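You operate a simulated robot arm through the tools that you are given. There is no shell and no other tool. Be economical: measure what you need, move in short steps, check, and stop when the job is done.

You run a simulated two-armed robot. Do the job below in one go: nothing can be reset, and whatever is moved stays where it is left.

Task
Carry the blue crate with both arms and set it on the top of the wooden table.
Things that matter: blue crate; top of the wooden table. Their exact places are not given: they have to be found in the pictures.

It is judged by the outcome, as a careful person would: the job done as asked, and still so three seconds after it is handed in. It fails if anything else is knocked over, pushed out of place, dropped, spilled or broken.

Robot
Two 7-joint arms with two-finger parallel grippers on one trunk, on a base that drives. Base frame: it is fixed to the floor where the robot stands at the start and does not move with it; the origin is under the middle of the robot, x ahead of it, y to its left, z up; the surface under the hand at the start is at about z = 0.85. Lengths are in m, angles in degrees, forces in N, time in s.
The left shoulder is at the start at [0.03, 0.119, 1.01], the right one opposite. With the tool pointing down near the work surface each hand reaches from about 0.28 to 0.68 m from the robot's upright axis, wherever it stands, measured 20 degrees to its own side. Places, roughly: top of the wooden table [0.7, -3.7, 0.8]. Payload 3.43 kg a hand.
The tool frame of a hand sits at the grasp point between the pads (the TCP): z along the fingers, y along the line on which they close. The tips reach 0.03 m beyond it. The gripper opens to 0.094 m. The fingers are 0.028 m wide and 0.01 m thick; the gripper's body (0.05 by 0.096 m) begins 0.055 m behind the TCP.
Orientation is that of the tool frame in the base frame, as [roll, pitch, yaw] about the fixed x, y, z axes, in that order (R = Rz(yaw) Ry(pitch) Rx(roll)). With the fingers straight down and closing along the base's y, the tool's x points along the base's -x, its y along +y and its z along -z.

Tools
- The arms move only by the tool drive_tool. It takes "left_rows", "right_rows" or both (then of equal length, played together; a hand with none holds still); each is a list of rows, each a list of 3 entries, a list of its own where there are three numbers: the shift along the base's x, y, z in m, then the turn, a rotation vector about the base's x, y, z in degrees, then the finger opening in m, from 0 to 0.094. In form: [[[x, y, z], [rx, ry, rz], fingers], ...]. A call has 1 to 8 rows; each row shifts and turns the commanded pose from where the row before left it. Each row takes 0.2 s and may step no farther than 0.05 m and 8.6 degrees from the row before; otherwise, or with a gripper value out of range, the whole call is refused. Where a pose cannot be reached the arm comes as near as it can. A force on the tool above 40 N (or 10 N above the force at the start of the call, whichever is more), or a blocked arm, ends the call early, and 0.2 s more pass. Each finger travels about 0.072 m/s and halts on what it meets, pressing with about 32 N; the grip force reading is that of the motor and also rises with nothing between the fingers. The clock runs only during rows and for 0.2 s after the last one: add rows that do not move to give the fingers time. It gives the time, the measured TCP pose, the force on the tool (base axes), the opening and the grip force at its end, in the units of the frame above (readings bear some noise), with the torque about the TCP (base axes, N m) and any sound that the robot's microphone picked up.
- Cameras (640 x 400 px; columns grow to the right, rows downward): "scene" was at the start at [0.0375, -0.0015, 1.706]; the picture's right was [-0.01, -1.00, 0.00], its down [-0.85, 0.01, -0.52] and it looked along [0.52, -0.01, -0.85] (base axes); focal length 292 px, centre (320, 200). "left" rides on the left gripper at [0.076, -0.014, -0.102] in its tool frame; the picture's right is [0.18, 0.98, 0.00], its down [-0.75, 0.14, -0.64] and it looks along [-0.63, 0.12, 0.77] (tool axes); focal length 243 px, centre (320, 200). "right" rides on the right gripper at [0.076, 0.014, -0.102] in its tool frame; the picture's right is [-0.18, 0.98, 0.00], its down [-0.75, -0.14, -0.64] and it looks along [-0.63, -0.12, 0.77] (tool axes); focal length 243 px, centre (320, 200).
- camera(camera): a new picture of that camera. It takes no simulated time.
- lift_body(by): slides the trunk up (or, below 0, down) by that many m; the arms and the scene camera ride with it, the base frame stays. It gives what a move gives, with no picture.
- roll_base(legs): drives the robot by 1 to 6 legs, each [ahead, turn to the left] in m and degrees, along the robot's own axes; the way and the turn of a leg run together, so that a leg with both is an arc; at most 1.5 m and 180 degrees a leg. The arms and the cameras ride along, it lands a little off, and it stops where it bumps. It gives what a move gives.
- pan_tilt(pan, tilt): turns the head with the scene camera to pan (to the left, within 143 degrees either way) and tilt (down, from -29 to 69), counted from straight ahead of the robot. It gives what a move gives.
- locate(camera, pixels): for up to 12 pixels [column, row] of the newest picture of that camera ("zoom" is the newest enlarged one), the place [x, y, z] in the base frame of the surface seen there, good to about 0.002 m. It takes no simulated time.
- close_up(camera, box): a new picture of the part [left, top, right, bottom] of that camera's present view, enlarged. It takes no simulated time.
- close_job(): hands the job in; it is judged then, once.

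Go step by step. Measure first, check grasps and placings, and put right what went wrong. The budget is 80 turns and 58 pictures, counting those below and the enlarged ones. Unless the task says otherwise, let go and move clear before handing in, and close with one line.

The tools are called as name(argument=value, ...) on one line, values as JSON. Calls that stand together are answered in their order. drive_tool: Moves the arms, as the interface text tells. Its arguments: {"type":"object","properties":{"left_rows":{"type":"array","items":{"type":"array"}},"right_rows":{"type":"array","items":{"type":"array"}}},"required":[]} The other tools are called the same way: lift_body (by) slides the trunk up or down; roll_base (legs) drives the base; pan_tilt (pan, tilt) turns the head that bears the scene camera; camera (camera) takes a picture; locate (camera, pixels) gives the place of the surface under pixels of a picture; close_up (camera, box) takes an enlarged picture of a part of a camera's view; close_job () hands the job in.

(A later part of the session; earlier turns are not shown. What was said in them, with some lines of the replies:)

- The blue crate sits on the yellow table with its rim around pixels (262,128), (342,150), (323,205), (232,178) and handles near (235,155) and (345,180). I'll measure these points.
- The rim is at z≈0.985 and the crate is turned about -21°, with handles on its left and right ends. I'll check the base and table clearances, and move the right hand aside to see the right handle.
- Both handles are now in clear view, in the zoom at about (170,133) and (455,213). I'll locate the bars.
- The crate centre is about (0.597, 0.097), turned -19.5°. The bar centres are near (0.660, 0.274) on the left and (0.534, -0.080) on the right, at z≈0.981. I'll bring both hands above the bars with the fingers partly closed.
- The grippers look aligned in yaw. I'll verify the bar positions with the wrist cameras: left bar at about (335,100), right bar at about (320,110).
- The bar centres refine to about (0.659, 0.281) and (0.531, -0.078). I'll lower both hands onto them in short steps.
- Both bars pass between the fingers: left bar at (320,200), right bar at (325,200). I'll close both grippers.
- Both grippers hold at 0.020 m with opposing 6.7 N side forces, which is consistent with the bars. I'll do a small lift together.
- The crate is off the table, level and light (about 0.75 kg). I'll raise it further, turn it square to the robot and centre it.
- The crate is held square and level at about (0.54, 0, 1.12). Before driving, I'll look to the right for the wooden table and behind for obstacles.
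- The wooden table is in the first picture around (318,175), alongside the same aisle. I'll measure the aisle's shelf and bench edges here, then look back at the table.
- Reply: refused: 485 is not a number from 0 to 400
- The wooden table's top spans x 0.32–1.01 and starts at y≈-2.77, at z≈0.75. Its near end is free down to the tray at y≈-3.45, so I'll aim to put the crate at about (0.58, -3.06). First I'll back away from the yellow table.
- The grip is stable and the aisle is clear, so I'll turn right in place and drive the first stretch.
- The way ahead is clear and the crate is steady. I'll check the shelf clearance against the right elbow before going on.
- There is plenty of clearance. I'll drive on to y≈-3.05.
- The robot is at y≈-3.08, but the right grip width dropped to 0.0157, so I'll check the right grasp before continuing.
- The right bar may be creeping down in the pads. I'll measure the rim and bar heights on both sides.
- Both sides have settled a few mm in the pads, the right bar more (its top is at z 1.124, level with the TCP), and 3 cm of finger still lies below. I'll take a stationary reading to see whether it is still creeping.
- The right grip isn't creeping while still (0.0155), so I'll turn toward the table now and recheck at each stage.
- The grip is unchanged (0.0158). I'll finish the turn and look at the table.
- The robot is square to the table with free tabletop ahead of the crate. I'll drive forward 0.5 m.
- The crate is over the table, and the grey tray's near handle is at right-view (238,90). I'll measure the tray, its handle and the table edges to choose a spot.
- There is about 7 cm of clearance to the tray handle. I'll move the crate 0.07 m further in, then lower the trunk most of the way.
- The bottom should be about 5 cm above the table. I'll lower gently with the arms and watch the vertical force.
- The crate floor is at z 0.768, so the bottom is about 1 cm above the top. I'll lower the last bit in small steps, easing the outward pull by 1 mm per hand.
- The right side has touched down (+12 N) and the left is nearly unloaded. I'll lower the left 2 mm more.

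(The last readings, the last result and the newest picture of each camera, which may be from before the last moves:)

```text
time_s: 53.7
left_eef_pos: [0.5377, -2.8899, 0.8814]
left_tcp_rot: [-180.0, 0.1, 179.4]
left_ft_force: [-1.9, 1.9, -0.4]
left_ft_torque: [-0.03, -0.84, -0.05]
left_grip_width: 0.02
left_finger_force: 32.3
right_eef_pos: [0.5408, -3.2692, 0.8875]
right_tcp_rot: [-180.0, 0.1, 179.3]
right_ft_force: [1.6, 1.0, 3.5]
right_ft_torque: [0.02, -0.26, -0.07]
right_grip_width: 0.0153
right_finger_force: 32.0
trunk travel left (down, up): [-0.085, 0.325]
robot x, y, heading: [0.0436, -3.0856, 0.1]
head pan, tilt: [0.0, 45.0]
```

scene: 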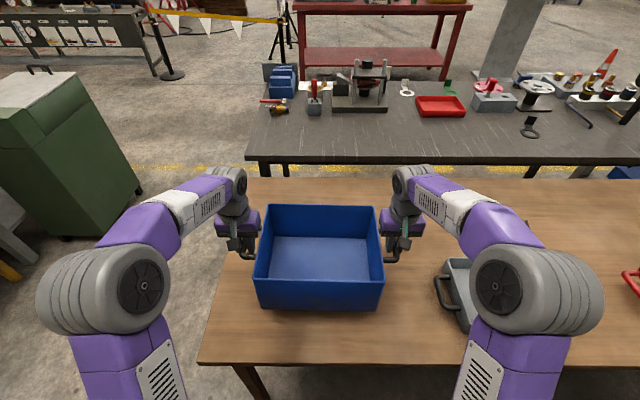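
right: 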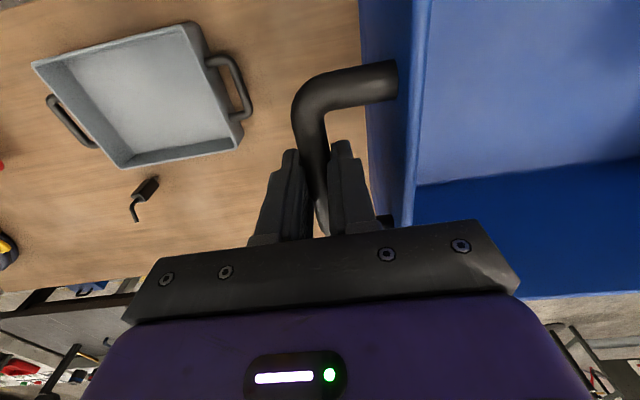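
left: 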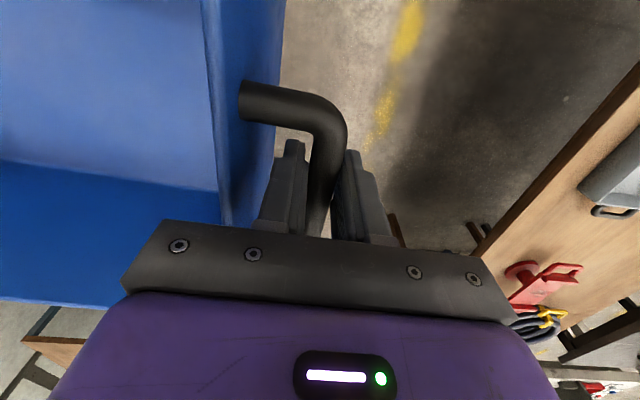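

The weight is now on the table, so I'll open both grippers to 0.04, narrow enough to clear the crate wall.

drive_tool(left_rows=[[[0, 0, 0], [0, 0, 0], 0.03], [[0, 0, 0], [0, 0, 0], 0.04], [[0, 0, 0], [0, 0, 0], 0.04]], right_rows=[[[0, 0, 0], [0, 0, 0], 0.03], [[0, 0, 0], [0, 0, 0], 0.04], [[0, 0, 0], [0, 0, 0], 0.04]])

camera(camera="right")

camera(camera="left")

```text
time_s: 54.5
left_eef_pos: [0.5393, -2.8895, 0.8822]
left_tcp_rot: [179.9, -0.1, 179.4]
left_ft_force: [0.0, -0.4, 0.1]
left_ft_torque: [0.02, 0.0, -0.02]
left_grip_width: 0.0398
left_finger_force: 0.0
right_eef_pos: [0.5405, -3.2696, 0.8871]
right_tcp_rot: [-180.0, -0.1, 179.4]
right_ft_force: [-0.4, -0.4, -0.1]
right_ft_torque: [0.04, 0.01, -0.01]
right_grip_width: 0.0399
right_finger_force: 0.0
trunk travel left (down, up): [-0.085, 0.325]
robot x, y, heading: [0.045, -3.0864, 0.2]
head pan, tilt: [0.0, 45.0]
```

```text
30 pictures are left
```

right: 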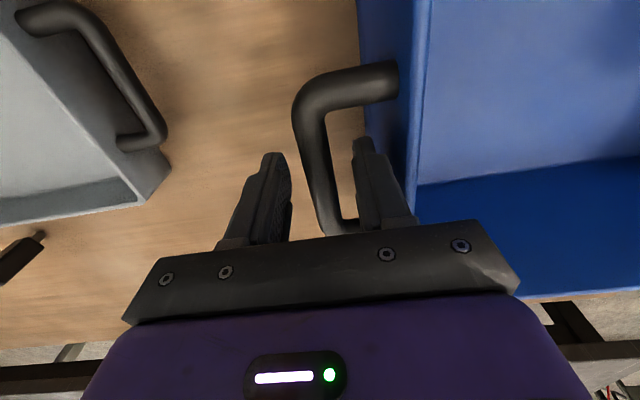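

```text
29 pictures are left
```

left: 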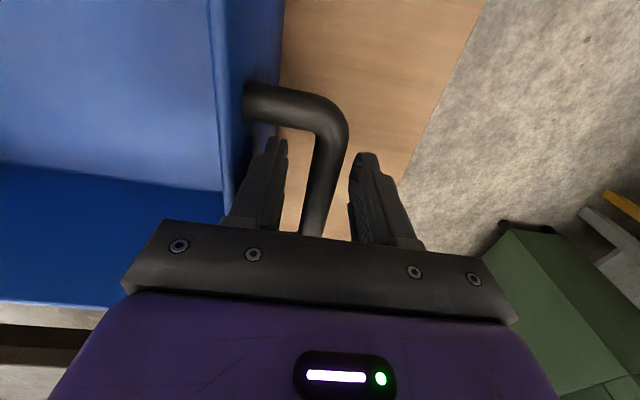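

Both grippers are free of the bars with zero force, so I'll raise both hands straight up.

drive_tool(left_rows=[[[0, 0, 0.02], [0, 0, 0], 0.04], [[0, 0, 0.03], [0, 0, 0], 0.04], [[0, 0, 0.04], [0, 0, 0], 0.04], [[0, 0, 0.04], [0, 0, 0], 0.04], [[0, 0, 0.04], [0, 0, 0], 0.04]], right_rows=[[[0, 0, 0.02], [0, 0, 0], 0.04], [[0, 0, 0.03], [0, 0, 0], 0.04], [[0, 0, 0.04], [0, 0, 0], 0.04], [[0, 0, 0.04], [0, 0, 0], 0.04], [[0, 0, 0.04], [0, 0, 0], 0.04]])

camera(camera="scene")

locate(camera="scene", pixels=[[320, 260], [320, 290], [275, 310], [370, 310], [265, 290], [378, 290], [275, 218], [370, 218], [440, 290]])

```text
time_s: 55.7
left_eef_pos: [0.5382, -2.8916, 1.0541]
left_tcp_rot: [180.0, -0.1, 179.2]
left_ft_force: [0.5, -0.1, -0.4]
left_ft_torque: [0.0, 0.02, -0.02]
left_grip_width: 0.04
left_finger_force: 0.1
right_eef_pos: [0.5381, -3.2681, 1.0546]
right_tcp_rot: [-179.9, 0.1, 179.3]
right_ft_force: [-0.1, -0.7, -0.9]
right_ft_torque: [0.01, -0.02, 0.02]
right_grip_width: 0.04
right_finger_force: 0.0
trunk travel left (down, up): [-0.085, 0.325]
robot x, y, heading: [0.0491, -3.0814, 0.2]
head pan, tilt: [0.0, 45.0]
```

```text
28 pictures are left
```

scene: 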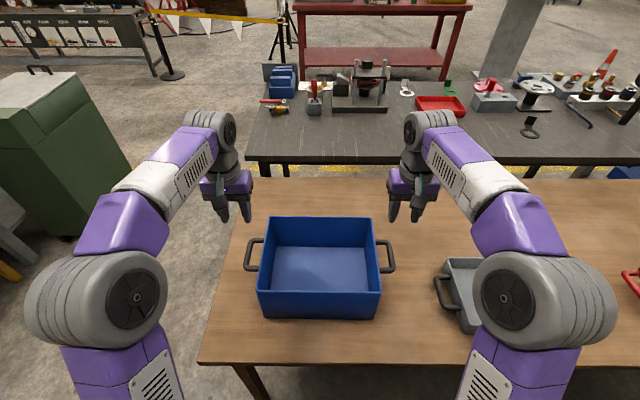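

```text
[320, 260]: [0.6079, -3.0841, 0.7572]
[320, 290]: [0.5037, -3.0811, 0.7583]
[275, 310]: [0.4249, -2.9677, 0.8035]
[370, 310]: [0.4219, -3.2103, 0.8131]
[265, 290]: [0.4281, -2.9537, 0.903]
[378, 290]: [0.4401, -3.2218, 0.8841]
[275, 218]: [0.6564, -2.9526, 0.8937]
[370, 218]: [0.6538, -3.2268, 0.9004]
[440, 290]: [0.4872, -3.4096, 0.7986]
```

The crate rests flat on the table: its inner floor is at z≈0.757 and its footprint is x 0.42–0.66, y -2.94 to -3.23. The tray is undisturbed and both hands are well clear, so I'll hand the job in.

close_job()

```text
The job is handed in.
```

I carried the blue crate with both arms to the wooden table and set it flat on top, then released it and moved both hands clear; nothing else was disturbed.
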